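You operate a simulated robot arm through the tools that you are given. There is no shell and no other tool.

The job below is to be done with a simulated two-armed robot. You get a single attempt, and the scene is never put back.

Task
Move the purple, blue and green bobbins from the bobbin rack to the notches that the braid card lists.
Fine: turn notch A to the back first.

It is judged by the outcome, as a careful person would: the job done as asked, and still so three seconds after it is handed in. It fails if anything else is knocked over, pushed out of place, dropped, spilled or broken.

Robot
Two 7-joint arms with three-finger grippers on one trunk that stands fixed in place. Base frame: the origin is at the foot of the trunk, x ahead of it, y to its left, z up. Units: mm, degrees, N and s.
The left shoulder is at [30, 124, 1183], the right one opposite. With the tool pointing down near the work surface each hand reaches from about 100 to 760 mm from the base axis, measured 20 degrees to its own side. Payload 2.2 kg a hand.
The tool frame of a hand sits at the grasp point between the pads (the TCP): z along the fingers, y along the line on which they close. The tips reach 28 mm beyond it. The gripper opens to 102 mm. The gripper's body begins 71 mm behind the TCP.
Orientation is that of the tool frame in the base frame, as a unit quaternion [w, x, y, z]. With the fingers straight down and closing along the base's y, the tool's x points along the base's -x, its y along +y and its z along -z.

Tools
- The arms move only by the tool drive_tool. It takes "left_steps", "right_steps" or both (then of equal length, played together; a hand with none holds still); each is a list of rows, each a list of 3 entries, a list of its own where there are three numbers: the closure, from 0 (fully open) to 1 (shut), then the shift along the tool's x, y, z in units of 20 mm (1.0 is 20 mm), then the turn, a rotation vector about the tool's x, y, z in units of 4 degrees (1.0 is 4 degrees). In form: [[gripper, [dx, dy, dz], [rx, ry, rz]], ...]. A call has 1 to 20 rows; each row shifts and turns the commanded pose from where the row before left it, along the tool's axes as they then stand. A call with a number of a shift or a turn outside -1 to 1 is refused whole. Each row takes 0.2 s and may step no farther than 50 mm and 8.6 degrees from the row before; otherwise, or with a gripper value out of range, the whole call is refused. Where a pose cannot be reached the arm comes as near as it can. A force on the tool above 40 N (or 10 N above the force at the start of the call, whichever is more), or a blocked arm, ends the call early, and 0.2 s more pass. Each finger halts on what it meets, pressing with about 39 N; the grip force reading is that of the motor and also rises with nothing between the fingers. The clock runs only during rows and for 0.2 s after the last one: add rows that do not move to give the fingers time. The reply holds the time, the measured pose of the TCP, the force on the tool along the base axes, the opening and the grip force, in the units named above and with some noise, with the torque about the TCP (base axes, N m) and any sound that the robot's microphone picked up.
- Cameras (640 x 400 px; columns grow to the right, rows downward): "scene" is now at [43.7, -1.9, 1892.6]; the picture's right is [-0.02, -1.00, 0.00], its down [-0.80, 0.01, -0.59] and it looks along [0.59, -0.01, -0.80] (base axes); focal length 369 px, centre (320, 200). "left" rides on the left gripper at [72, 38, -86] in its tool frame; the picture's right is [-0.47, 0.89, 0.00], its down [-0.60, -0.32, -0.73] and it looks along [-0.65, -0.34, 0.68] (tool axes); focal length 256 px, centre (320, 200). "right" rides on the right gripper at [69, 44, -86] in its tool frame; the picture's right is [-0.53, 0.85, 0.00], its down [-0.58, -0.36, -0.73] and it looks along [-0.62, -0.39, 0.68] (tool axes); focal length 256 px, centre (320, 200). There is no depth. A picture from a camera that has moved, and an enlarged one, comes with that camera's place and axes in the base frame and with its lens.
- capture(camera): a new picture of that camera. The clock stands still meanwhile.
- slide_trunk(by): slides the trunk up (or, below 0, down) by that many mm; the arms and the scene camera ride with it, the base frame stays. It gives what a move gives, with no picture.
- aim_head(pan, tilt): turns the head with the scene camera to pan (to the left, within 143 degrees either way) and tilt (down, from -29 to 69), counted from straight ahead of the robot. It gives what a move gives.
- zoom(camera, box): a new picture of the part [left, top, right, bottom] of that camera's present view, enlarged. The clock stands still meanwhile.
- job_done(): hands the job in; it is judged then, once.

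Places have to be worked out from the pictures, the camera data and where the tool is seen. Open the grippers and draw the arms clear of the work before you hand the job in, unless the task says otherwise.

The tools are called after "Request:" by a JSON object that holds its "method" and its "body". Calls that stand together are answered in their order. drive_tool: Moves the arms, as the interface text tells. Its arguments: {"type":"object","properties":{"left_steps":{"type":"array","items":{"type":"array"}},"right_steps":{"type":"array","items":{"type":"array"}}},"required":[]} The other tools are called the same way: slide_trunk (by) slides the trunk up or down; aim_head (pan, tilt) turns the head that bears the scene camera; capture (camera) takes a picture; zoom (camera, box) takes an enlarged picture of a part of a camera's view; job_done () hands the job in.

At the start:

```text
time: 0.0
left_position: [570.0, 301.9, 1404.2]
left_orientation: [0.0, 0.0, 1.0, 0.0]
left_force: [-0.1, 0.1, 0.1]
left_moment: [0.0, -0.01, 0.01]
left_gripper_width: 101.8
left_finger_force: 0.1
right_position: [448.6, -205.2, 1378.6]
right_orientation: [0.0, 0.0, 1.0, 0.0]
right_force: [0.2, 0.0, 0.3]
right_moment: [0.0, 0.0, -0.03]
right_gripper_width: 102.1
right_finger_force: 0.1
trunk travel left (down, up): [-425.0, 115.0]
head pan, tilt: [-0.9, 53.6]
```

scene: 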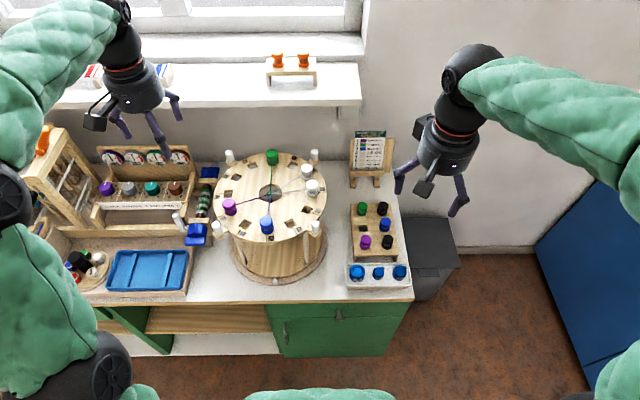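
right: 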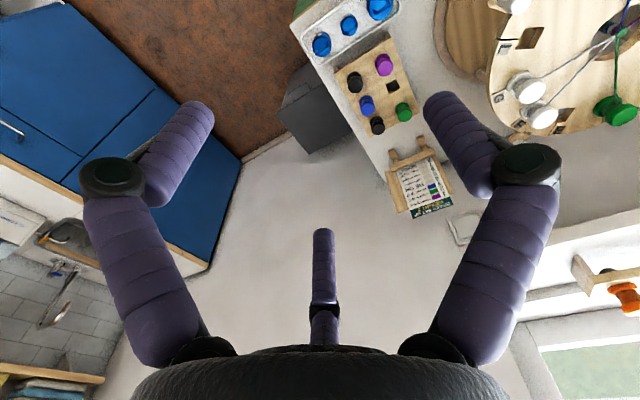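
left: 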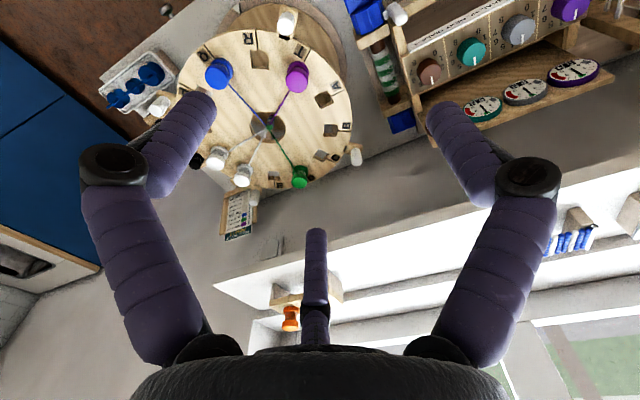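

I start by looking closely at the disc, the bobbin rack and the braid card in the scene view.

Request:
{"method": "zoom", "body": {"camera": "scene", "box": [340, 120, 420, 190]}}

Request:
{"method": "zoom", "body": {"camera": "scene", "box": [200, 140, 340, 290]}}

Request:
{"method": "zoom", "body": {"camera": "scene", "box": [330, 190, 420, 300]}}

Request:
{"method": "zoom", "body": {"camera": "right", "box": [380, 140, 470, 230]}}

Request:
{"method": "zoom", "body": {"camera": "left", "box": [150, 0, 370, 200]}}

```text
5.71 times, centred on (380, 155) of scene
camera zoom: at [43.7, -1.9, 1892.6], right [-0.02, -1.0, 0.0], down [-0.8, 0.01, -0.59], along [0.59, -0.01, -0.8], focal length 2109 px, centre (-23, 457)
```

zoom: 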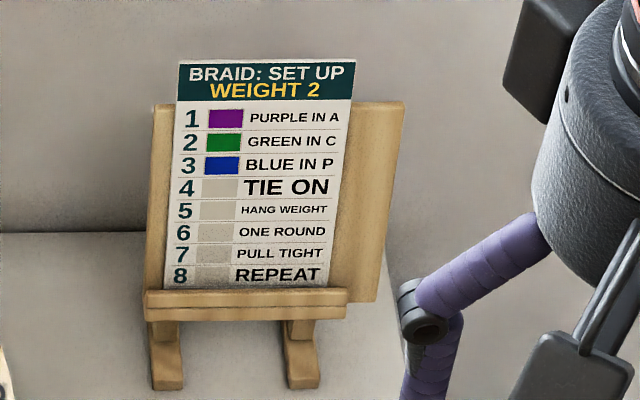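

```text
2.67 times, centred on (270, 215) of scene
camera zoom: at [43.7, -1.9, 1892.6], right [-0.02, -1.0, 0.0], down [-0.8, 0.01, -0.59], along [0.59, -0.01, -0.8], focal length 984 px, centre (453, 160)
```

zoom: 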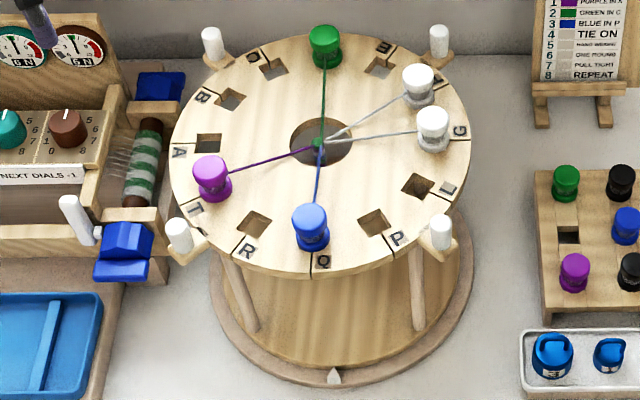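

```text
3.64 times, centred on (375, 245) of scene
camera zoom: at [43.7, -1.9, 1892.6], right [-0.02, -1.0, 0.0], down [-0.8, 0.01, -0.59], along [0.59, -0.01, -0.8], focal length 1342 px, centre (120, 36)
```

zoom: 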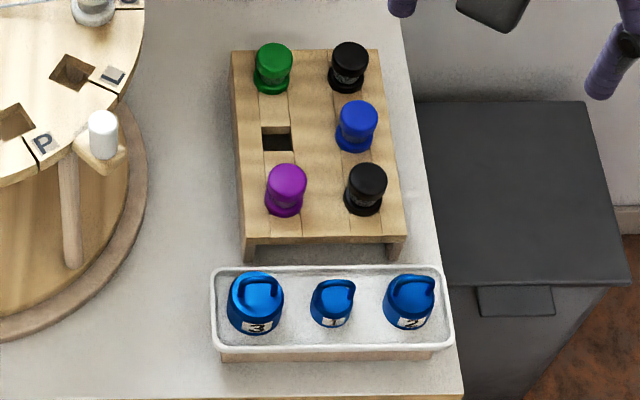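

```text
4.44 times, centred on (425, 185) of right
camera zoom: at [382.0, -161.1, 1464.0], right [0.53, 0.85, 0.0], down [0.58, -0.36, 0.73], along [0.62, -0.39, -0.68], focal length 1138 px, centre (-147, 267)
```

zoom: 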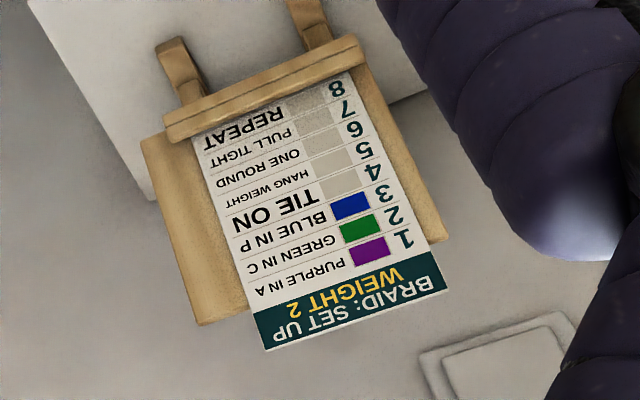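

```text
2.00 times, centred on (260, 100) of left
camera zoom: at [499.5, 339.2, 1490.7], right [0.47, 0.89, 0.0], down [0.6, -0.32, 0.73], along [0.65, -0.34, -0.68], focal length 512 px, centre (440, 400)
```

zoom: 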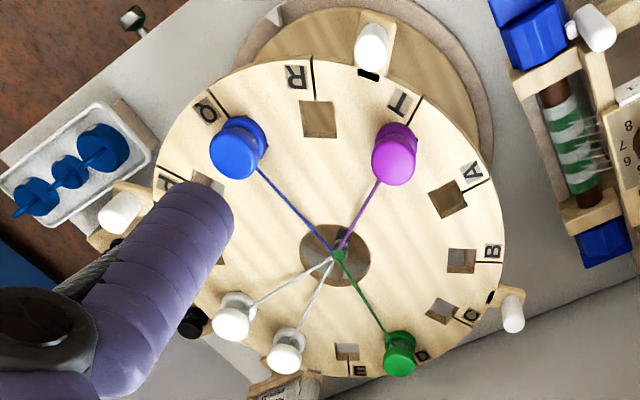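

The card reads purple in A, green in C, blue in P. Now I look closer at the disc letters and the pegs around the rim from each camera.

Request:
{"method": "zoom", "body": {"camera": "scene", "box": [206, 145, 270, 185]}}

Request:
{"method": "zoom", "body": {"camera": "scene", "box": [270, 145, 334, 185]}}

Request:
{"method": "zoom", "body": {"camera": "scene", "box": [206, 185, 270, 245]}}

Request:
{"method": "zoom", "body": {"camera": "scene", "box": [270, 185, 334, 245]}}

Request:
{"method": "zoom", "body": {"camera": "left", "box": [260, 60, 380, 200]}}

Request:
{"method": "zoom", "body": {"camera": "left", "box": [220, 0, 340, 80]}}

Request:
{"method": "zoom", "body": {"camera": "scene", "box": [60, 130, 220, 300]}}

```text
10.00 times, centred on (238, 165) of scene
camera zoom: at [43.7, -1.9, 1892.6], right [-0.02, -1.0, 0.0], down [-0.8, 0.01, -0.59], along [0.59, -0.01, -0.8], focal length 3691 px, centre (1140, 550)
```

zoom: 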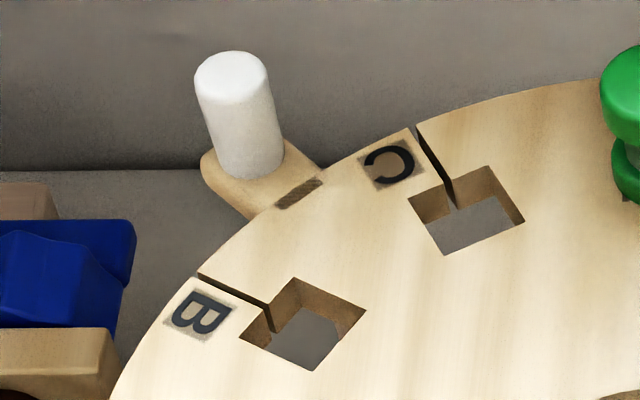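

```text
10.00 times, centred on (302, 165) of scene
camera zoom: at [43.7, -1.9, 1892.6], right [-0.02, -1.0, 0.0], down [-0.8, 0.01, -0.59], along [0.59, -0.01, -0.8], focal length 3691 px, centre (500, 550)
```

zoom: 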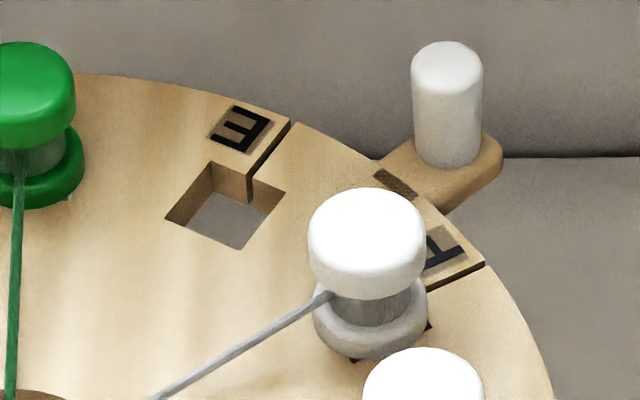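

```text
6.67 times, centred on (238, 215) of scene
camera zoom: at [43.7, -1.9, 1892.6], right [-0.02, -1.0, 0.0], down [-0.8, 0.01, -0.59], along [0.59, -0.01, -0.8], focal length 2460 px, centre (867, 100)
```

zoom: 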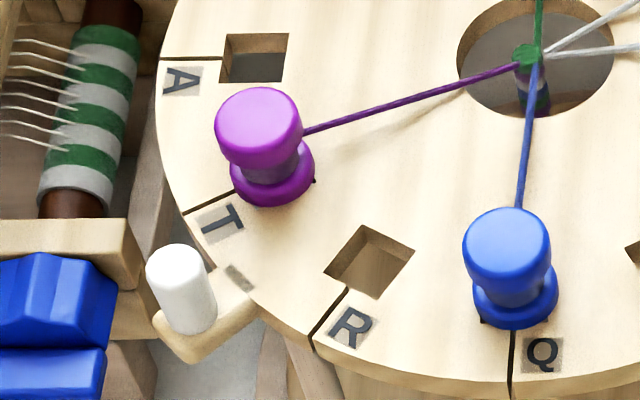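

```text
6.67 times, centred on (302, 215) of scene
camera zoom: at [43.7, -1.9, 1892.6], right [-0.02, -1.0, 0.0], down [-0.8, 0.01, -0.59], along [0.59, -0.01, -0.8], focal length 2460 px, centre (440, 100)
```

zoom: 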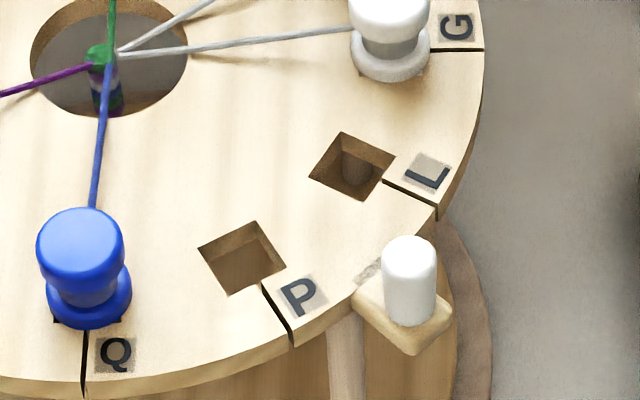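

```text
2.86 times, centred on (320, 130) of left
camera zoom: at [499.5, 339.2, 1490.7], right [0.47, 0.89, 0.0], down [0.6, -0.32, 0.73], along [0.65, -0.34, -0.68], focal length 731 px, centre (320, 400)
```

zoom: 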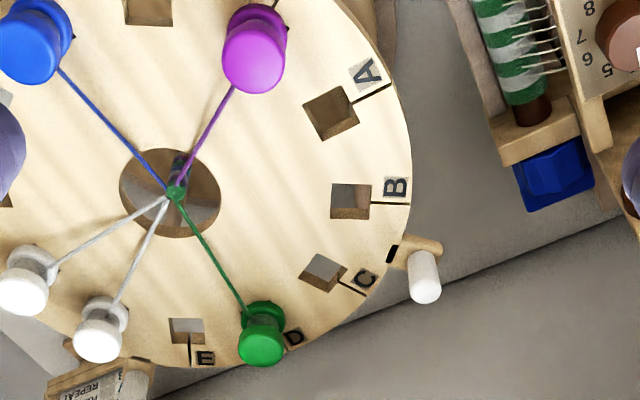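

```text
5.00 times, centred on (280, 40) of left
camera zoom: at [499.5, 339.2, 1490.7], right [0.47, 0.89, 0.0], down [0.6, -0.32, 0.73], along [0.65, -0.34, -0.68], focal length 1280 px, centre (520, 1000)
```

zoom: 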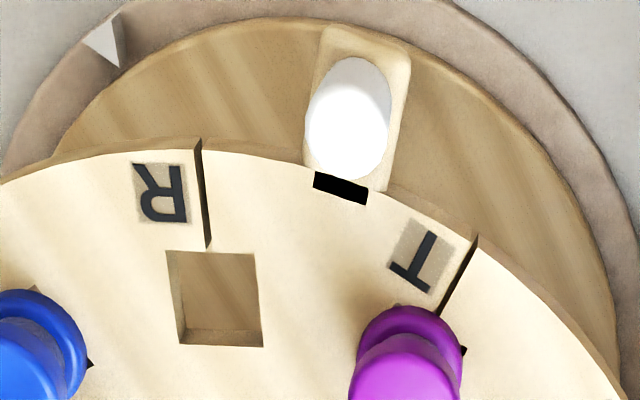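

```text
2.35 times, centred on (140, 215) of scene
camera zoom: at [43.7, -1.9, 1892.6], right [-0.02, -1.0, 0.0], down [-0.8, 0.01, -0.59], along [0.59, -0.01, -0.8], focal length 868 px, centre (744, 165)
```

zoom: 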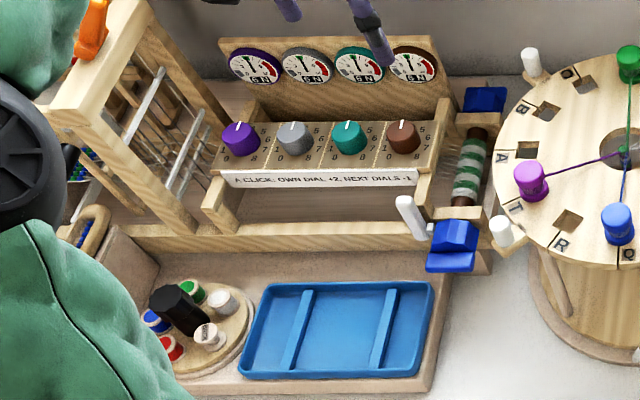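

The disc carries twelve lettered notches (A, B, C, D, E, F, G, L, P, Q, R, T) and four rim handles; A now points left, so it needs about a 90° clockwise turn (seen from above) to face the back. I look closer at the grippers, the rack and the disc surroundings before moving.

Request:
{"method": "zoom", "body": {"camera": "scene", "box": [370, 40, 530, 230]}}

Request:
{"method": "zoom", "body": {"camera": "right", "box": [290, 0, 440, 140]}}

Request:
{"method": "zoom", "body": {"camera": "right", "box": [430, 0, 640, 150]}}

Request:
{"method": "zoom", "body": {"camera": "scene", "box": [170, 150, 240, 260]}}

```text
2.11 times, centred on (450, 135) of scene
camera zoom: at [43.7, -1.9, 1892.6], right [-0.02, -1.0, 0.0], down [-0.8, 0.01, -0.59], along [0.59, -0.01, -0.8], focal length 777 px, centre (46, 337)
```

zoom: 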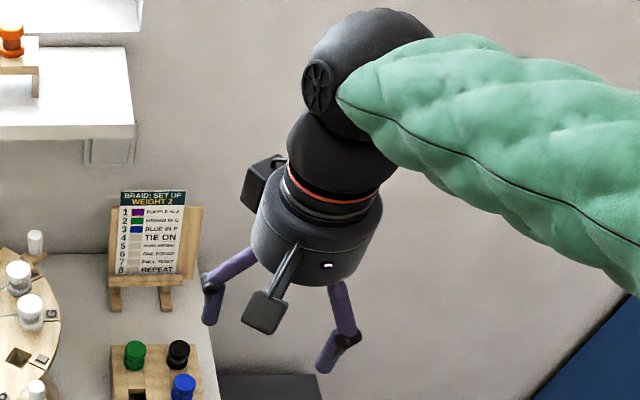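

```text
2.86 times, centred on (365, 70) of right
camera zoom: at [382.0, -161.1, 1464.0], right [0.53, 0.85, 0.0], down [0.58, -0.36, 0.73], along [0.62, -0.39, -0.68], focal length 731 px, centre (191, 571)
```

zoom: 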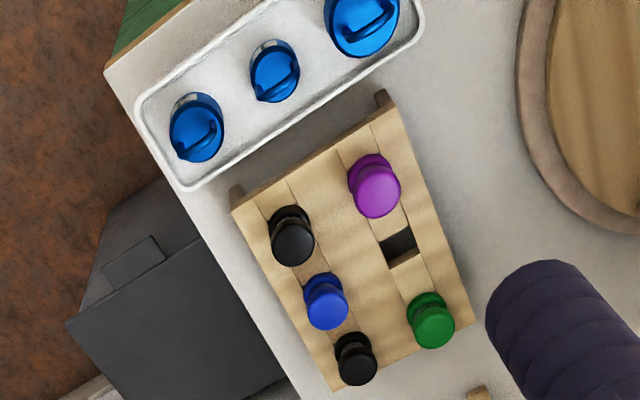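

```text
2.67 times, centred on (535, 75) of right
camera zoom: at [382.0, -161.1, 1464.0], right [0.53, 0.85, 0.0], down [0.58, -0.36, 0.73], along [0.62, -0.39, -0.68], focal length 683 px, centre (-253, 533)
```

zoom: 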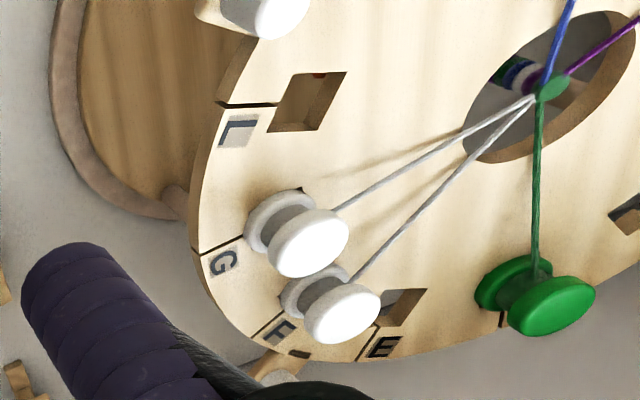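

```text
3.64 times, centred on (205, 205) of scene
camera zoom: at [43.7, -1.9, 1892.6], right [-0.02, -1.0, 0.0], down [-0.8, 0.01, -0.59], along [0.59, -0.01, -0.8], focal length 1342 px, centre (738, 182)
```

zoom: 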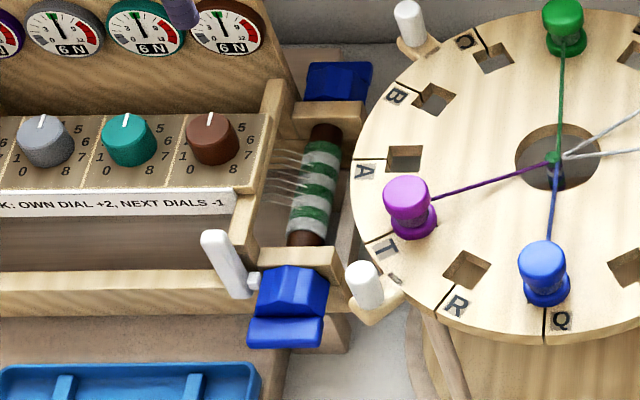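

The shelf over the back of the disc may limit access to the back notch, so I tilt the head up to measure the shelf.

Request:
{"method": "aim_head", "body": {"pan": 8, "tilt": 35}}

Request:
{"method": "capture", "body": {"camera": "scene"}}

Request:
{"method": "capture", "body": {"camera": "left"}}

```text
time: 0.8
left_position: [572.8, 302.2, 1404.0]
left_orientation: [0.0, 0.0, 1.0, 0.001]
left_force: [0.7, -0.9, -0.3]
left_moment: [-0.03, 0.0, 0.02]
left_gripper_width: 102.1
left_finger_force: 0.2
right_position: [449.5, -204.4, 1378.0]
right_orientation: [0.0, 0.0, 1.0, 0.0]
right_force: [0.2, -0.9, 0.5]
right_moment: [0.03, 0.0, -0.01]
right_gripper_width: 101.9
right_finger_force: 0.1
trunk travel left (down, up): [-425.0, 115.0]
head pan, tilt: [8.0, 35.0]
```

```text
taken
camera scene: at [57.3, 11.4, 1919.0], right [0.14, -0.99, 0.0], down [-0.57, -0.08, -0.82], along [0.81, 0.11, -0.57], focal length 369 px, centre (320, 200)
```

scene: 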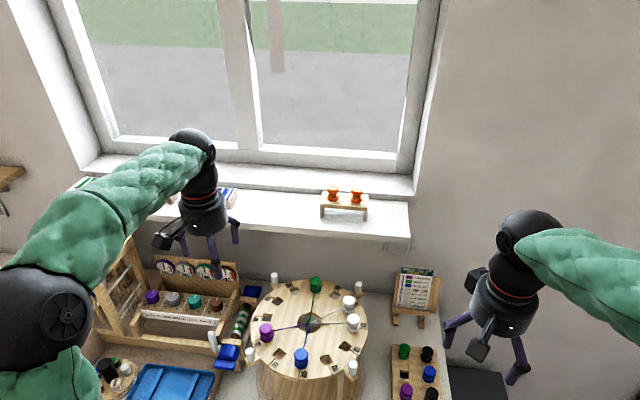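

```text
taken
camera left: at [499.5, 339.1, 1490.7], right [0.47, 0.89, 0.0], down [0.6, -0.32, 0.73], along [0.65, -0.34, -0.68], focal length 256 px, centre (320, 200)
```

left: 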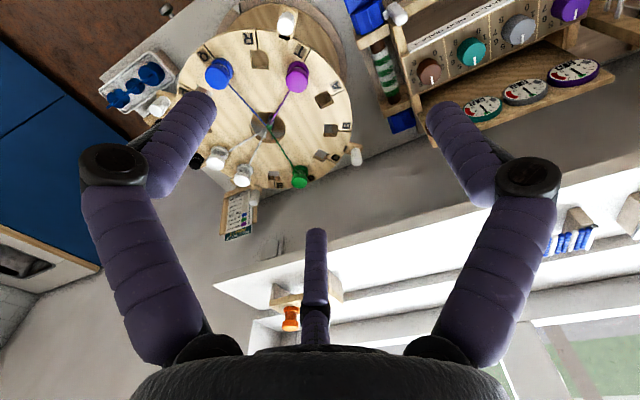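

The shelf's front edge works out at about x=870, z=1235, just behind the disc, whose centre I put at about (685, 130, 1057). I move the right arm outward and bring the left hand above the front-right handle near (557, 2), and re-aim the head.

Request:
{"method": "aim_head", "body": {"pan": -0.9, "tilt": 53.6}}

Request:
{"method": "drive_tool", "body": {"left_steps": [[0, [0, 0, 0], [0, 0, 0]], [0, [0, 0, 0], [0, 0, 0]], [0, [0, -1, 0], [0, 0, 0]], [0, [0.1, -1, 0], [0, 0, 0]], [0, [0.1, -1, 0], [0, 0, 0]], [0, [0.1, -1, 0], [0, 0, 0]], [0, [0.1, -1, 0], [0, 0, 0]], [0, [0.1, -1, 0], [0, 0, 0]], [0, [0.1, -1, 0], [0, 0, 0]], [0, [0.1, -1, 0], [0, 0, 0]], [0, [0.1, -1, 0], [0, 0, 0]]], "right_steps": [[0, [0, -1, 0], [0, 0, 0]], [0, [0, -1, 0], [0, 0, 0]], [0, [0, -1, 0], [0, 0, 0]], [0, [0, -1, 0], [0, 0, 0]], [0, [0, -1, 0], [0, 0, 0]], [0, [0, -1, 0], [0, 0, 0]], [0, [0, -1, 0], [0, 0, 0]], [0, [0, -1, 0], [0, 0, 0]], [0, [0, 0, 0], [0, 0, 0]], [0, [0, 0, 0], [0, 0, 0]], [0, [0, 0, 0], [0, 0, 0]]]}}

```text
time: 1.6
left_position: [571.4, 300.9, 1404.2]
left_orientation: [0.0, -0.001, 1.0, 0.0]
left_force: [0.9, -0.1, -1.5]
left_moment: [-0.01, -0.01, -0.02]
left_gripper_width: 102.0
left_finger_force: 0.1
right_position: [449.1, -205.0, 1377.8]
right_orientation: [0.0, 0.0, 1.0, 0.0]
right_force: [0.2, 0.1, -0.4]
right_moment: [0.03, 0.03, 0.0]
right_gripper_width: 101.8
right_finger_force: 0.0
trunk travel left (down, up): [-425.0, 115.0]
head pan, tilt: [-0.9, 53.6]
```

```text
time: 4.0
left_position: [556.1, 118.8, 1405.9]
left_orientation: [0.0, 0.0, 1.0, -0.001]
left_force: [-0.5, 1.4, 0.1]
left_moment: [0.02, -0.04, 0.0]
left_gripper_width: 101.8
left_finger_force: 0.1
right_position: [449.9, -363.6, 1379.0]
right_orientation: [0.0, 0.001, 1.0, -0.001]
right_force: [-0.2, -0.1, 0.0]
right_moment: [0.04, 0.0, -0.03]
right_gripper_width: 102.0
right_finger_force: 0.0
trunk travel left (down, up): [-425.0, 115.0]
head pan, tilt: [-0.9, 53.6]
```

Both hands moved as commanded. Now I bring the left hand on to y≈2 and turn it −45° so the fingers close along the rim tangent.

Request:
{"method": "drive_tool", "body": {"left_steps": [[0, [0, -1, 0], [0, 0, 0]], [0, [0, -1, 0], [0, 0, 0]], [0, [0, -1, 0], [0, 0, 0]], [0, [0, -1, 0], [0, 0, 0]], [0, [0, -1, 0], [0, 0, 0]], [0, [0, -1, 0], [0, 0, 0]], [0, [0, 0, 0.5], [0, 0, -1]], [0, [0, 0, 0.5], [0, 0, -1]], [0, [0, 0, 0.5], [0, 0, -1]], [0, [0, 0, 0.5], [0, 0, -1]], [0, [0, 0, 0.5], [0, 0, -1]], [0, [0, 0, 0.5], [0, 0, -1]], [0, [0, 0, 0.5], [0, 0, -1]], [0, [0, 0, 0.5], [0, 0, -1]], [0, [0, 0, 0.5], [0, 0, -1]], [0, [0, 0, 0.5], [0, 0, -1]], [0, [0, 0, 0.5], [0, 0, -1]], [0, [0, 0, 0.5], [0, 0, -0.25]], [0, [0, 0, 0], [0, 0, 0]]]}}

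Request:
{"method": "capture", "body": {"camera": "scene"}}

Request:
{"method": "capture", "body": {"camera": "left"}}

```text
time: 8.0
left_position: [554.6, 3.3, 1283.1]
left_orientation: [0.0, -0.383, 0.924, -0.001]
left_force: [-0.2, -0.3, -0.2]
left_moment: [0.0, -0.03, -0.01]
left_gripper_width: 101.9
left_finger_force: 0.0
right_position: [450.1, -364.8, 1379.4]
right_orientation: [0.0, 0.001, 1.0, 0.0]
right_force: [0.0, -0.4, 0.2]
right_moment: [-0.02, -0.02, 0.01]
right_gripper_width: 102.2
right_finger_force: 0.0
trunk travel left (down, up): [-425.0, 115.0]
head pan, tilt: [-0.9, 53.6]
```

```text
taken
camera scene: at [43.5, -2.1, 1892.6], right [-0.02, -1.0, 0.0], down [-0.8, 0.01, -0.59], along [0.59, -0.01, -0.81], focal length 369 px, centre (320, 200)
```

scene: 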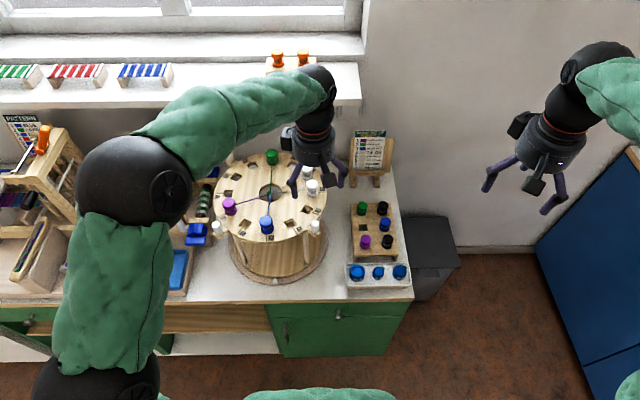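

```text
taken
camera left: at [476.5, -22.0, 1370.3], right [-0.3, 0.95, 0.0], down [0.65, 0.2, 0.73], along [0.7, 0.22, -0.68], focal length 256 px, centre (320, 200)
```

left: 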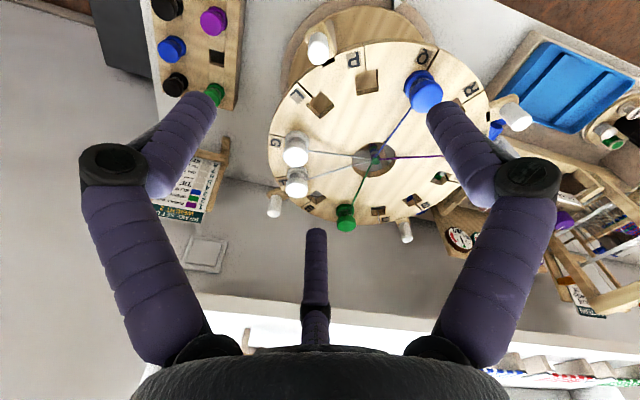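

The handle appears straight below the hand. I zoom in to refine the handle's place and disc height.

Request:
{"method": "zoom", "body": {"camera": "left", "box": [270, 10, 400, 100]}}

Request:
{"method": "zoom", "body": {"camera": "scene", "box": [270, 195, 350, 250]}}

```text
4.44 times, centred on (335, 55) of left
camera zoom: at [476.5, -22.0, 1370.3], right [-0.3, 0.95, 0.0], down [0.65, 0.2, 0.73], along [0.7, 0.22, -0.68], focal length 1138 px, centre (253, 844)
```

zoom: 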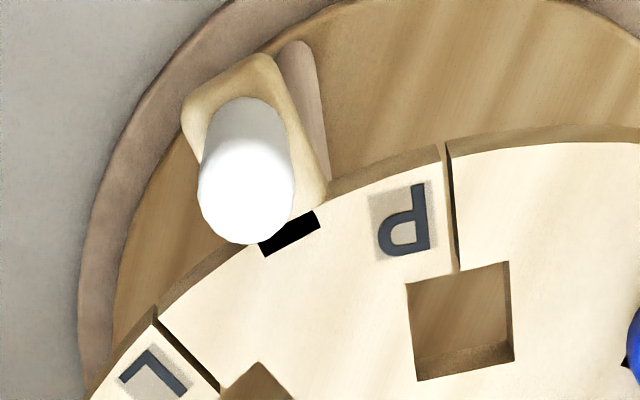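

```text
7.27 times, centred on (310, 222) of scene
camera zoom: at [43.5, -2.1, 1892.6], right [-0.02, -1.0, 0.0], down [-0.8, 0.01, -0.59], along [0.59, -0.01, -0.81], focal length 2684 px, centre (393, 36)
```

zoom: 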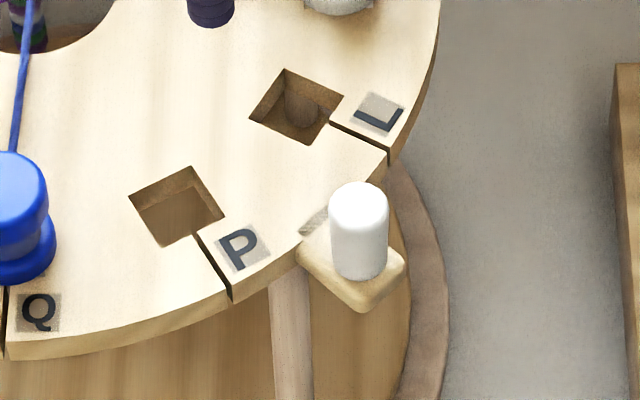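

Triangulation puts the handle peg at about (553, 1), top near z=1100. I descend the open hand around it to about z=1100 and check.

Request:
{"method": "drive_tool", "body": {"left_steps": [[0, [0, 0, 1], [0, 0, 0]], [0, [0, 0, 1], [0, 0, 0]], [0, [0, 0, 1], [0, 0, 0]], [0, [0, 0, 1], [0, 0, 0]], [0, [0, 0, 1], [0, 0, 0]], [0, [0, 0, 1], [0, 0, 0]], [0, [0, 0, 1], [0, 0, 0]], [0, [0, 0, 1], [0, 0, 0]], [0, [0, 0, 0.6], [0, 0, 0]], [0, [0, 0, 0.5], [0, 0, 0]], [0, [0, 0, 0], [0, 0, 0]]]}}

Request:
{"method": "capture", "body": {"camera": "left"}}

Request:
{"method": "zoom", "body": {"camera": "scene", "box": [200, 130, 350, 260]}}

```text
time: 10.4
left_position: [554.7, 1.8, 1102.9]
left_orientation: [0.0, -0.383, 0.924, 0.0]
left_force: [-1.0, -0.1, -0.7]
left_moment: [-0.02, 0.0, 0.02]
left_gripper_width: 102.0
left_finger_force: 0.0
right_position: [450.2, -363.0, 1379.4]
right_orientation: [0.001, 0.0, 1.0, 0.0]
right_force: [0.2, 0.8, 0.4]
right_moment: [0.0, -0.04, 0.0]
right_gripper_width: 102.1
right_finger_force: 0.0
trunk travel left (down, up): [-425.0, 115.0]
head pan, tilt: [-0.9, 53.6]
```

```text
taken
camera left: at [477.6, -22.4, 1188.9], right [-0.3, 0.95, 0.0], down [0.65, 0.2, 0.73], along [0.7, 0.22, -0.68], focal length 256 px, centre (320, 200)
```

left: 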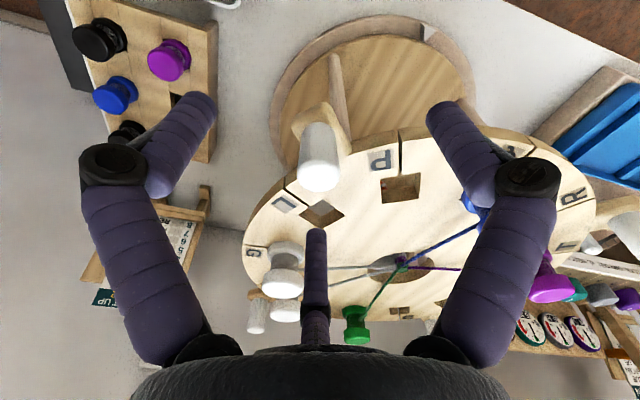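

```text
3.08 times, centred on (275, 195) of scene
camera zoom: at [43.5, -2.0, 1892.6], right [-0.02, -1.0, 0.0], down [-0.8, 0.01, -0.59], along [0.59, -0.01, -0.81], focal length 1136 px, centre (458, 215)
```

zoom: 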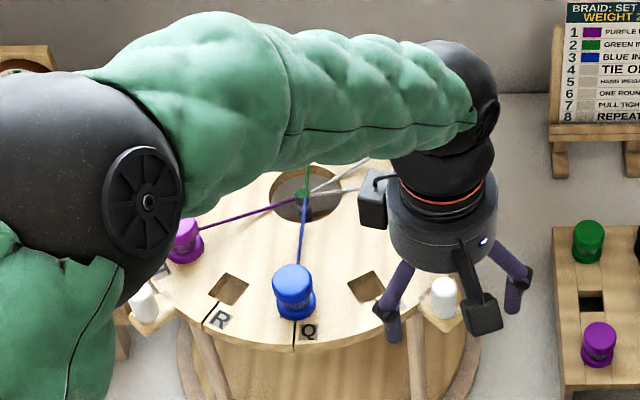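

The hand is centred over the peg with its tips below the peg's top. The camera shows what looks like a three-finger hand, so I close partway and look how the fingers move.

Request:
{"method": "drive_tool", "body": {"left_steps": [[0.3, [0, 0, 0], [0, 0, 0]], [0.5, [0, 0, 0], [0, 0, 0]], [0.6, [0, 0, 0], [0, 0, 0]], [0.6, [0, 0, 0], [0, 0, 0]]]}}

Request:
{"method": "capture", "body": {"camera": "left"}}

Request:
{"method": "zoom", "body": {"camera": "scene", "box": [270, 150, 350, 250]}}

```text
time: 11.4
left_position: [555.0, 2.8, 1101.3]
left_orientation: [0.0, -0.383, 0.924, 0.0]
left_force: [-0.5, 0.2, 0.1]
left_moment: [0.03, -0.03, 0.02]
left_gripper_width: 40.8
left_finger_force: 0.1
right_position: [450.5, -364.5, 1379.3]
right_orientation: [0.0, 0.0, 1.0, 0.0]
right_force: [0.3, -0.2, 0.8]
right_moment: [0.0, 0.01, 0.0]
right_gripper_width: 101.8
right_finger_force: 0.1
trunk travel left (down, up): [-425.0, 115.0]
head pan, tilt: [-0.9, 53.6]
```

```text
taken
camera left: at [477.6, -22.4, 1189.0], right [-0.3, 0.95, 0.0], down [0.65, 0.2, 0.73], along [0.7, 0.22, -0.68], focal length 256 px, centre (320, 200)
```

left: 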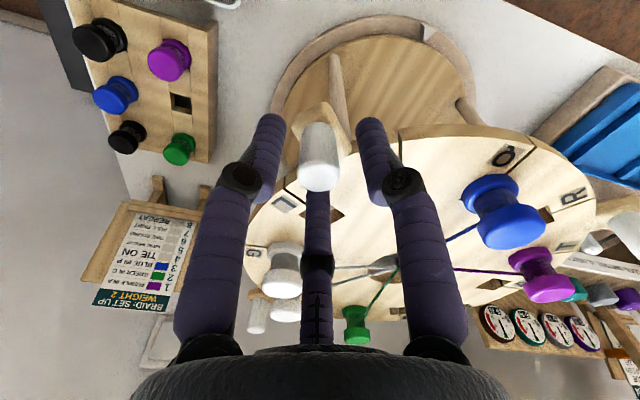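

```text
4.00 times, centred on (310, 200) of scene
camera zoom: at [43.7, -2.1, 1892.6], right [-0.02, -1.0, 0.0], down [-0.8, 0.01, -0.59], along [0.59, -0.01, -0.81], focal length 1476 px, centre (360, 200)
```

zoom: 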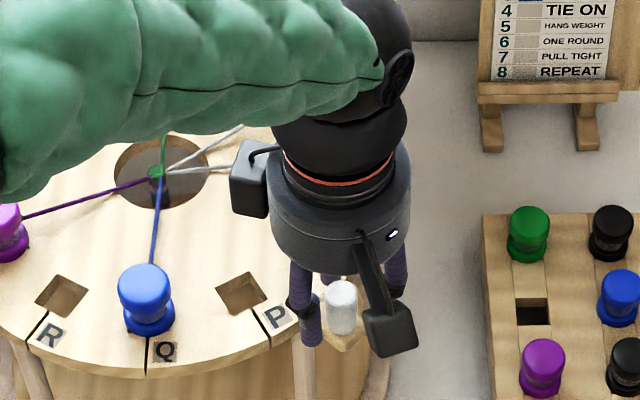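

The three fingers close concentrically around the peg (width 40.8 at 0.6). I close loosely to about 26 mm around the 20 mm peg and start the arc clockwise in 2° rows about the disc centre (685,130), r≈182.

Request:
{"method": "drive_tool", "body": {"left_steps": [[0.75, [0, 0, 0], [0, 0, 0]], [0.75, [0, 0, 0], [0, 0, 0]], [0.75, [-0.0056, 0.3185, 0], [0, 0, 0.5]], [0.75, [-0.0056, 0.3185, 0], [0, 0, 0.5]], [0.75, [-0.0056, 0.3185, 0], [0, 0, 0.5]], [0.75, [-0.0056, 0.3185, 0], [0, 0, 0.5]], [0.75, [-0.0056, 0.3185, 0], [0, 0, 0.5]], [0.75, [-0.0056, 0.3185, 0], [0, 0, 0.5]], [0.75, [0, 0, 0], [0, 0, 0]]]}}

Request:
{"method": "capture", "body": {"camera": "left"}}

Request:
{"method": "capture", "body": {"camera": "scene"}}

```text
time: 13.4
left_position: [532.2, 32.1, 1102.5]
left_orientation: [0.0, -0.283, 0.959, 0.0]
left_force: [7.2, 4.0, 3.0]
left_moment: [0.06, -0.13, 0.05]
left_gripper_width: 30.3
left_finger_force: 3.2
right_position: [451.6, -364.4, 1379.8]
right_orientation: [-0.001, 0.0, 1.0, 0.0]
right_force: [0.8, -0.5, 0.6]
right_moment: [-0.02, -0.03, -0.02]
right_gripper_width: 101.9
right_finger_force: 0.0
trunk travel left (down, up): [-425.0, 115.0]
head pan, tilt: [-0.9, 53.6]
```

```text
taken
camera left: at [451.0, 23.0, 1188.9], right [-0.09, 1.0, 0.0], down [0.68, 0.06, 0.73], along [0.73, 0.07, -0.68], focal length 256 px, centre (320, 200)
```

left: 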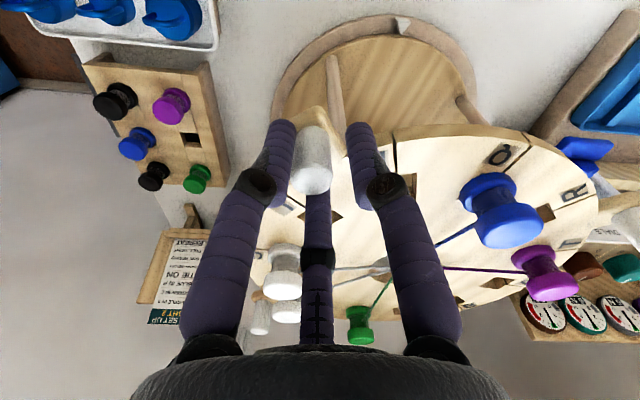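

```text
taken
camera scene: at [44.8, -1.6, 1892.6], right [-0.02, -1.0, 0.0], down [-0.81, 0.01, -0.59], along [0.59, -0.01, -0.81], focal length 369 px, centre (320, 200)
```

scene: 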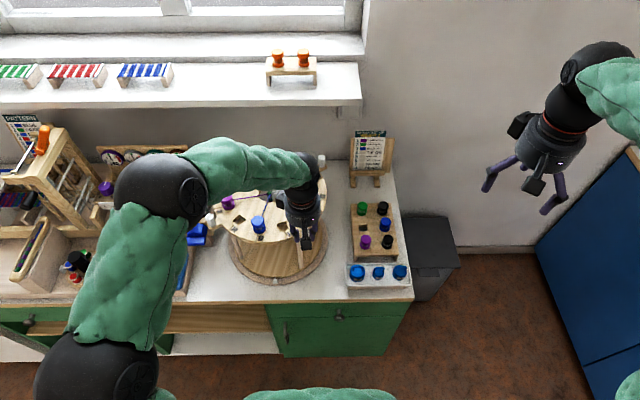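

The disc follows the hand smoothly with only a few newtons. I continue the arc, 3° per row.

Request:
{"method": "drive_tool", "body": {"left_steps": [[0.75, [-0.0125, 0.4777, 0], [0, 0, 0.75]], [0.75, [-0.0125, 0.4777, 0], [0, 0, 0.75]], [0.75, [-0.0125, 0.4777, 0], [0, 0, 0.75]], [0.75, [-0.0125, 0.4777, 0], [0, 0, 0.75]], [0.75, [-0.0125, 0.4777, 0], [0, 0, 0.75]], [0.75, [-0.0125, 0.4777, 0], [0, 0, 0.75]], [0.75, [-0.0125, 0.4777, 0], [0, 0, 0.75]], [0.75, [-0.0125, 0.4777, 0], [0, 0, 0.75]], [0.75, [-0.0125, 0.4777, 0], [0, 0, 0.75]], [0.75, [-0.0125, 0.4777, 0], [0, 0, 0.75]], [0.75, [-0.0125, 0.4777, 0], [0, 0, 0.75]], [0.75, [-0.0125, 0.4777, 0], [0, 0, 0.75]], [0.75, [0, 0, 0], [0, 0, 0]]]}}

Request:
{"method": "capture", "body": {"camera": "left"}}

Request:
{"method": "capture", "body": {"camera": "scene"}}

```text
time: 16.2
left_position: [503.6, 140.7, 1099.8]
left_orientation: [-0.001, 0.027, 1.0, 0.0]
left_force: [5.5, -0.3, -2.0]
left_moment: [0.03, 0.0, 0.06]
left_gripper_width: 28.9
left_finger_force: 2.1
right_position: [451.3, -363.6, 1379.2]
right_orientation: [-0.001, -0.001, 1.0, 0.0]
right_force: [0.6, -0.2, 0.9]
right_moment: [-0.01, 0.0, 0.02]
right_gripper_width: 101.9
right_finger_force: 0.0
trunk travel left (down, up): [-425.0, 115.0]
head pan, tilt: [-0.9, 53.6]
```

```text
taken
camera left: at [433.7, 181.6, 1187.2], right [0.51, 0.86, 0.0], down [0.59, -0.35, 0.73], along [0.63, -0.37, -0.68], focal length 256 px, centre (320, 200)
```

left: 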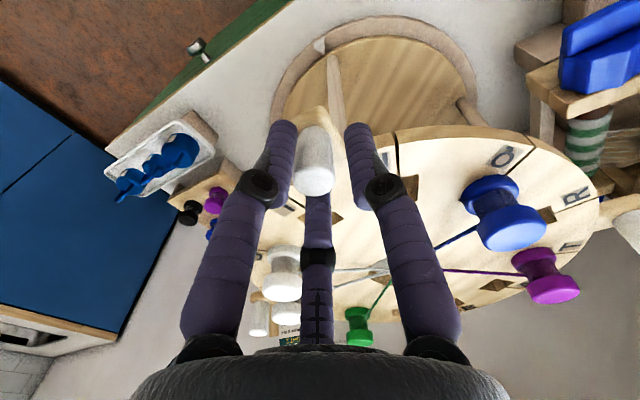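

```text
taken
camera scene: at [44.9, -2.2, 1892.5], right [-0.02, -1.0, 0.0], down [-0.81, 0.01, -0.59], along [0.59, -0.01, -0.81], focal length 369 px, centre (320, 200)
```

scene: 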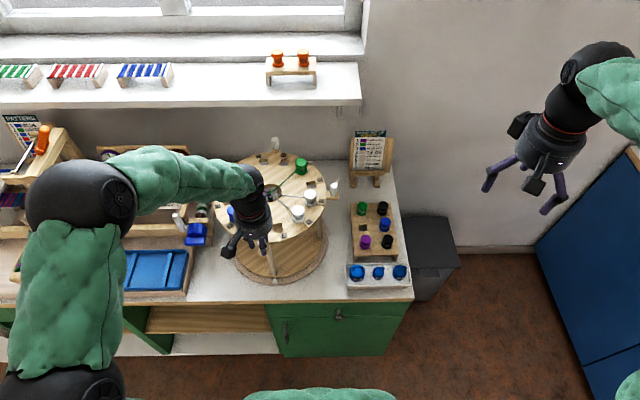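

The whole stand turns with the handle, and 48° of arc is done. I continue with 13 more rows of 3°, then verify the angle.

Request:
{"method": "drive_tool", "body": {"left_steps": [[0.75, [-0.0125, 0.4777, 0], [0, 0, 0.75]], [0.75, [-0.0125, 0.4777, 0], [0, 0, 0.75]], [0.75, [-0.0125, 0.4777, 0], [0, 0, 0.75]], [0.75, [-0.0125, 0.4777, 0], [0, 0, 0.75]], [0.75, [-0.0125, 0.4777, 0], [0, 0, 0.75]], [0.75, [-0.0125, 0.4777, 0], [0, 0, 0.75]], [0.75, [-0.0125, 0.4777, 0], [0, 0, 0.75]], [0.75, [-0.0125, 0.4777, 0], [0, 0, 0.75]], [0.75, [-0.0125, 0.4777, 0], [0, 0, 0.75]], [0.75, [-0.0125, 0.4777, 0], [0, 0, 0.75]], [0.75, [-0.0125, 0.4777, 0], [0, 0, 0.75]], [0.75, [-0.0125, 0.4777, 0], [0, 0, 0.75]], [0.75, [-0.0125, 0.4777, 0], [0, 0, 0.75]], [0.75, [0, 0, 0], [0, 0, 0]]]}}

Request:
{"method": "capture", "body": {"camera": "left"}}

Request:
{"method": "zoom", "body": {"camera": "scene", "box": [190, 130, 350, 290]}}

```text
time: 19.2
left_position: [547.8, 256.0, 1101.6]
left_orientation: [0.001, 0.358, 0.934, 0.0]
left_force: [-0.7, 2.9, -1.0]
left_moment: [0.07, 0.03, 0.0]
left_gripper_width: 26.9
left_finger_force: 0.6
right_position: [450.6, -363.7, 1379.3]
right_orientation: [0.0, 0.001, 1.0, 0.0]
right_force: [0.2, 1.0, -0.8]
right_moment: [0.03, 0.0, -0.03]
right_gripper_width: 102.0
right_finger_force: 0.0
trunk travel left (down, up): [-425.0, 115.0]
head pan, tilt: [-0.9, 53.6]
```

```text
taken
camera left: at [520.3, 331.7, 1188.5], right [0.94, 0.35, 0.0], down [0.24, -0.64, 0.73], along [0.25, -0.69, -0.68], focal length 256 px, centre (320, 200)
```

left: 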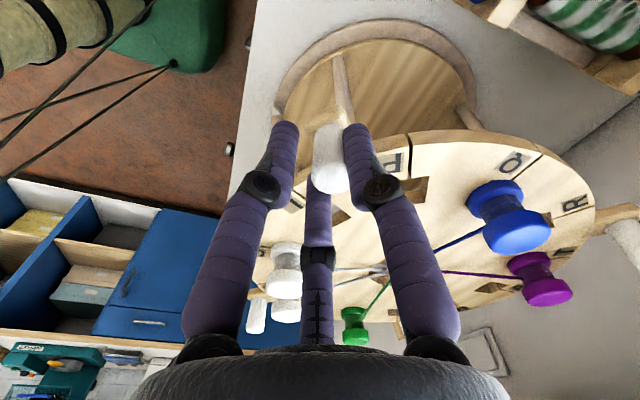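

```text
2.50 times, centred on (270, 210) of scene
camera zoom: at [43.5, -1.8, 1892.6], right [-0.02, -1.0, 0.0], down [-0.8, 0.01, -0.59], along [0.59, -0.01, -0.81], focal length 923 px, centre (445, 175)
```

zoom: 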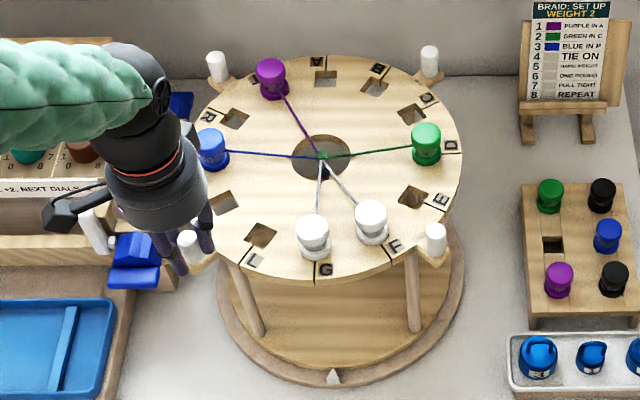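

About 87° commanded; A is nearly at the back. I zoom on the disc to measure the angle of A precisely.

Request:
{"method": "zoom", "body": {"camera": "scene", "box": [240, 145, 304, 185]}}

Request:
{"method": "zoom", "body": {"camera": "scene", "box": [238, 190, 302, 250]}}

Request:
{"method": "zoom", "body": {"camera": "scene", "box": [230, 150, 310, 200]}}

```text
10.00 times, centred on (272, 165) of scene
camera zoom: at [43.5, -1.8, 1892.6], right [-0.02, -1.0, 0.0], down [-0.8, 0.01, -0.59], along [0.59, -0.01, -0.81], focal length 3691 px, centre (800, 550)
```

zoom: 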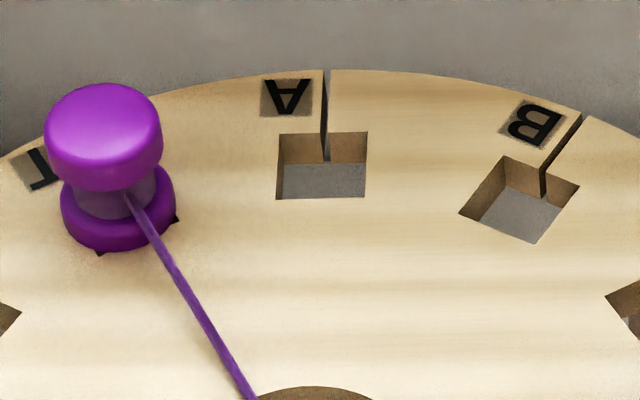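

```text
6.67 times, centred on (270, 220) of scene
camera zoom: at [43.5, -1.8, 1892.6], right [-0.02, -1.0, 0.0], down [-0.8, 0.01, -0.59], along [0.59, -0.01, -0.81], focal length 2460 px, centre (653, 67)
```

zoom: 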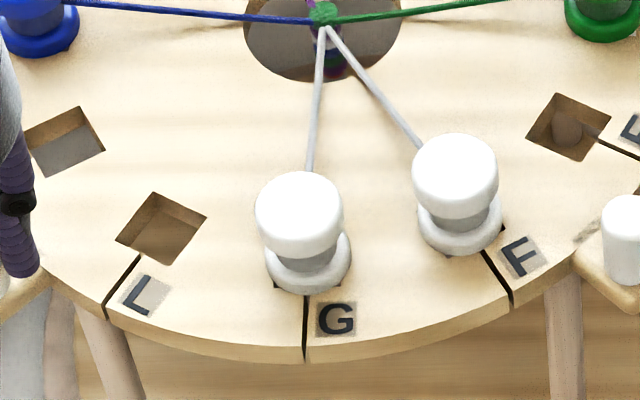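

```text
8.00 times, centred on (270, 175) of scene
camera zoom: at [43.5, -1.8, 1892.6], right [-0.02, -1.0, 0.0], down [-0.8, 0.01, -0.59], along [0.59, -0.01, -0.81], focal length 2952 px, centre (720, 400)
```

zoom: 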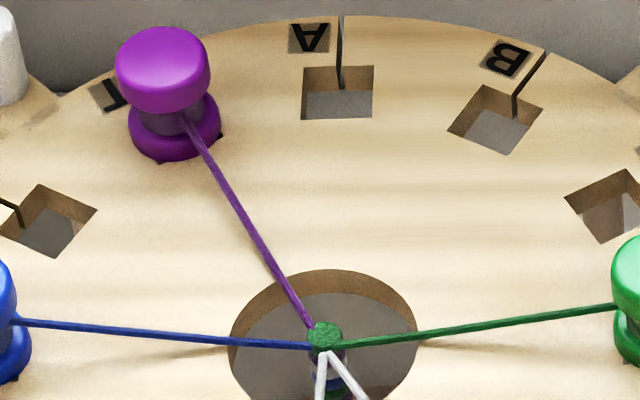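

From the slot ends of A and G on the disc plane, A stands at about +1.3° from straight back (centre ≈ (687,129), rim radius 160). I nudge another 1.3° clockwise and measure again.

Request:
{"method": "drive_tool", "body": {"left_steps": [[0.75, [0, 0.1, 0], [0, 0, 0.16]], [0.75, [0, 0.107, 0], [0, 0, 0.165]], [0.75, [0, 0, 0], [0, 0, 0]], [0.75, [0, 0, 0], [0, 0, 0]]]}}

Request:
{"method": "zoom", "body": {"camera": "scene", "box": [240, 145, 304, 185]}}

Request:
{"method": "zoom", "body": {"camera": "scene", "box": [238, 190, 302, 250]}}

```text
time: 20.2
left_position: [550.8, 258.1, 1102.1]
left_orientation: [0.0, 0.368, 0.93, 0.0]
left_force: [0.4, -0.8, -0.5]
left_moment: [-0.01, 0.0, 0.0]
left_gripper_width: 25.5
left_finger_force: 0.3
right_position: [449.9, -363.1, 1379.1]
right_orientation: [0.0, -0.001, 1.0, 0.0]
right_force: [-0.4, 1.0, -0.2]
right_moment: [0.03, 0.0, -0.01]
right_gripper_width: 102.0
right_finger_force: 0.0
trunk travel left (down, up): [-425.0, 115.0]
head pan, tilt: [-0.9, 53.6]
```

```text
10.00 times, centred on (272, 165) of scene
camera zoom: at [43.7, -2.1, 1892.6], right [-0.02, -1.0, 0.0], down [-0.8, 0.01, -0.59], along [0.59, -0.01, -0.81], focal length 3691 px, centre (800, 550)
```

zoom: 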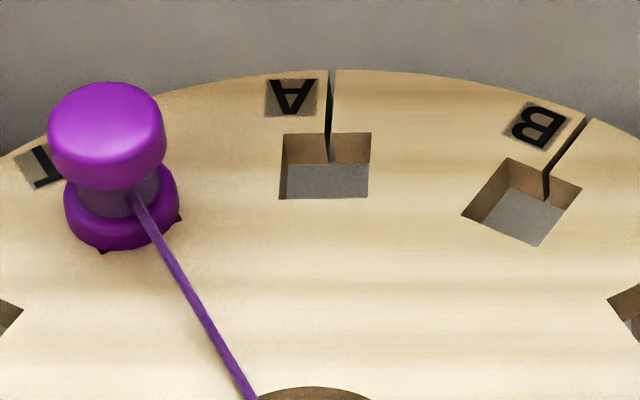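

```text
6.67 times, centred on (270, 220) of scene
camera zoom: at [43.7, -2.1, 1892.6], right [-0.02, -1.0, 0.0], down [-0.8, 0.01, -0.59], along [0.59, -0.01, -0.81], focal length 2460 px, centre (653, 67)
```

zoom: 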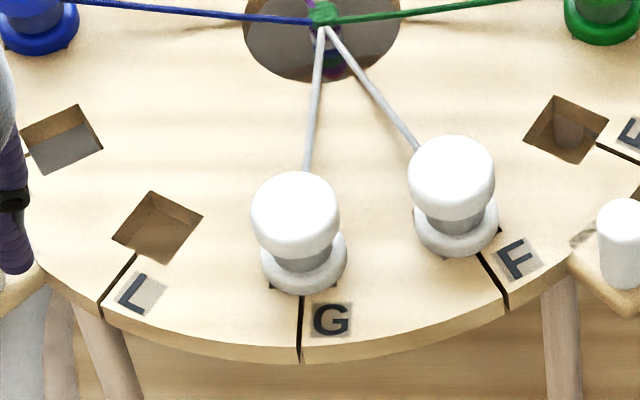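

A is now about 0.65° short; I give one last 2.3 mm nudge along the arc.

Request:
{"method": "drive_tool", "body": {"left_steps": [[0.75, [0, 0.06, 0], [0, 0, 0.08]], [0.75, [0, 0.06, 0], [0, 0, 0.08]], [0.75, [0, 0, 0], [0, 0, 0]], [0.75, [0, 0, 0], [0, 0, 0]]]}}

Request:
{"method": "zoom", "body": {"camera": "scene", "box": [240, 145, 304, 185]}}

Request:
{"method": "zoom", "body": {"camera": "scene", "box": [238, 190, 302, 250]}}

```text
time: 21.2
left_position: [551.3, 259.7, 1101.1]
left_orientation: [0.0, 0.374, 0.927, 0.0]
left_force: [0.4, -1.1, -1.1]
left_moment: [0.04, 0.01, 0.02]
left_gripper_width: 26.2
left_finger_force: 0.3
right_position: [450.3, -364.2, 1379.0]
right_orientation: [0.0, 0.0, 1.0, 0.0]
right_force: [-0.9, -0.4, 0.2]
right_moment: [0.01, -0.03, -0.03]
right_gripper_width: 102.1
right_finger_force: 0.0
trunk travel left (down, up): [-425.0, 115.0]
head pan, tilt: [-0.9, 53.6]
```

```text
10.00 times, centred on (272, 165) of scene
camera zoom: at [43.7, -2.1, 1892.6], right [-0.02, -1.0, 0.0], down [-0.8, 0.01, -0.59], along [0.59, -0.01, -0.81], focal length 3691 px, centre (800, 550)
```

zoom: 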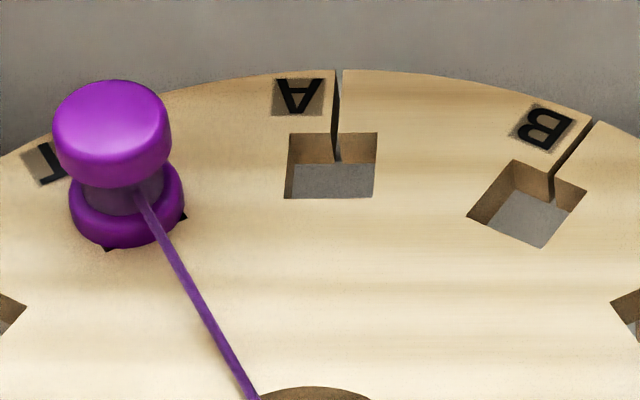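

```text
6.67 times, centred on (270, 220) of scene
camera zoom: at [43.7, -2.1, 1892.6], right [-0.02, -1.0, 0.0], down [-0.8, 0.01, -0.59], along [0.59, -0.01, -0.81], focal length 2460 px, centre (653, 67)
```

zoom: 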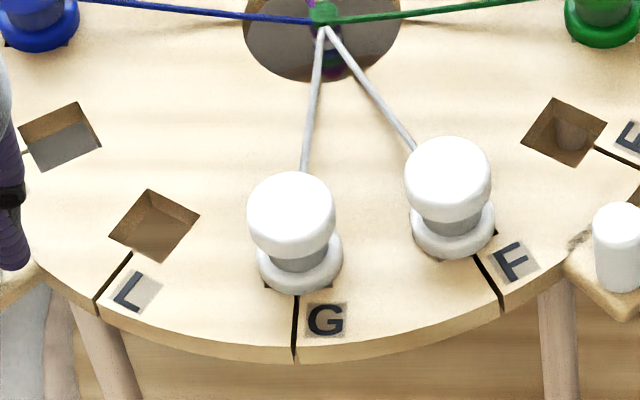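

A and G slots now line up within about 0.1° with straight back. I open the hand and lift it off the handle.

Request:
{"method": "drive_tool", "body": {"left_steps": [[0.6, [0, 0, 0], [0, 0, 0]], [0.4, [0, 0, 0], [0, 0, 0]], [0.2, [0, 0, 0], [0, 0, 0]], [0.2, [0, 0, 0], [0, 0, 0]], [0.2, [0, 0, -1], [0, 0, 0]], [0.2, [0, 0, -1], [0, 0, 0]], [0.2, [0, 0, -1], [0, 0, 0]], [0, [0, 0, -1], [0, 0, 0]], [0, [0, 0, -1], [0, 0, 0]], [0, [0, 0, -1], [0, 0, 0]], [0, [0, 0, -1], [0, 0, 0]], [0, [0, 0, -1], [0, 0, 0]]]}}

Request:
{"method": "zoom", "body": {"camera": "scene", "box": [200, 135, 340, 265]}}

Request:
{"method": "capture", "body": {"camera": "left"}}

```text
time: 23.8
left_position: [550.7, 259.2, 1262.1]
left_orientation: [0.0, 0.374, 0.927, 0.001]
left_force: [-0.5, 0.8, 0.4]
left_moment: [0.0, -0.04, -0.05]
left_gripper_width: 102.2
left_finger_force: 0.1
right_position: [450.2, -364.4, 1379.5]
right_orientation: [0.0, 0.0, 1.0, 0.0]
right_force: [0.2, 0.3, -0.3]
right_moment: [-0.02, 0.02, -0.03]
right_gripper_width: 102.2
right_finger_force: 0.1
trunk travel left (down, up): [-425.0, 115.0]
head pan, tilt: [-0.9, 53.6]
```

```text
3.08 times, centred on (270, 200) of scene
camera zoom: at [43.3, -2.0, 1892.6], right [-0.02, -1.0, 0.0], down [-0.8, 0.01, -0.59], along [0.59, -0.01, -0.8], focal length 1136 px, centre (474, 200)
```

zoom: 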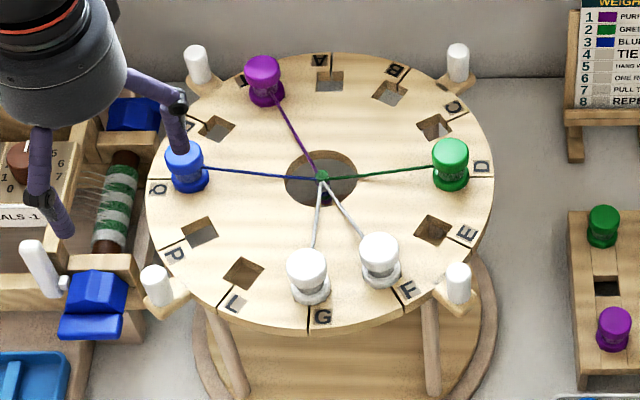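

```text
taken
camera left: at [526.0, 335.9, 1350.0], right [0.95, 0.32, 0.0], down [0.22, -0.65, 0.73], along [0.23, -0.69, -0.68], focal length 256 px, centre (320, 200)
```

left: 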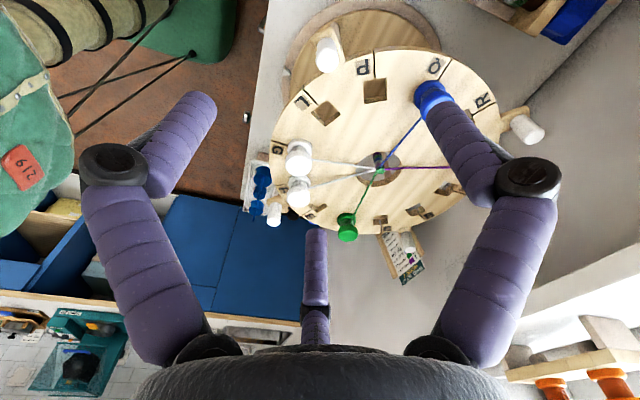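

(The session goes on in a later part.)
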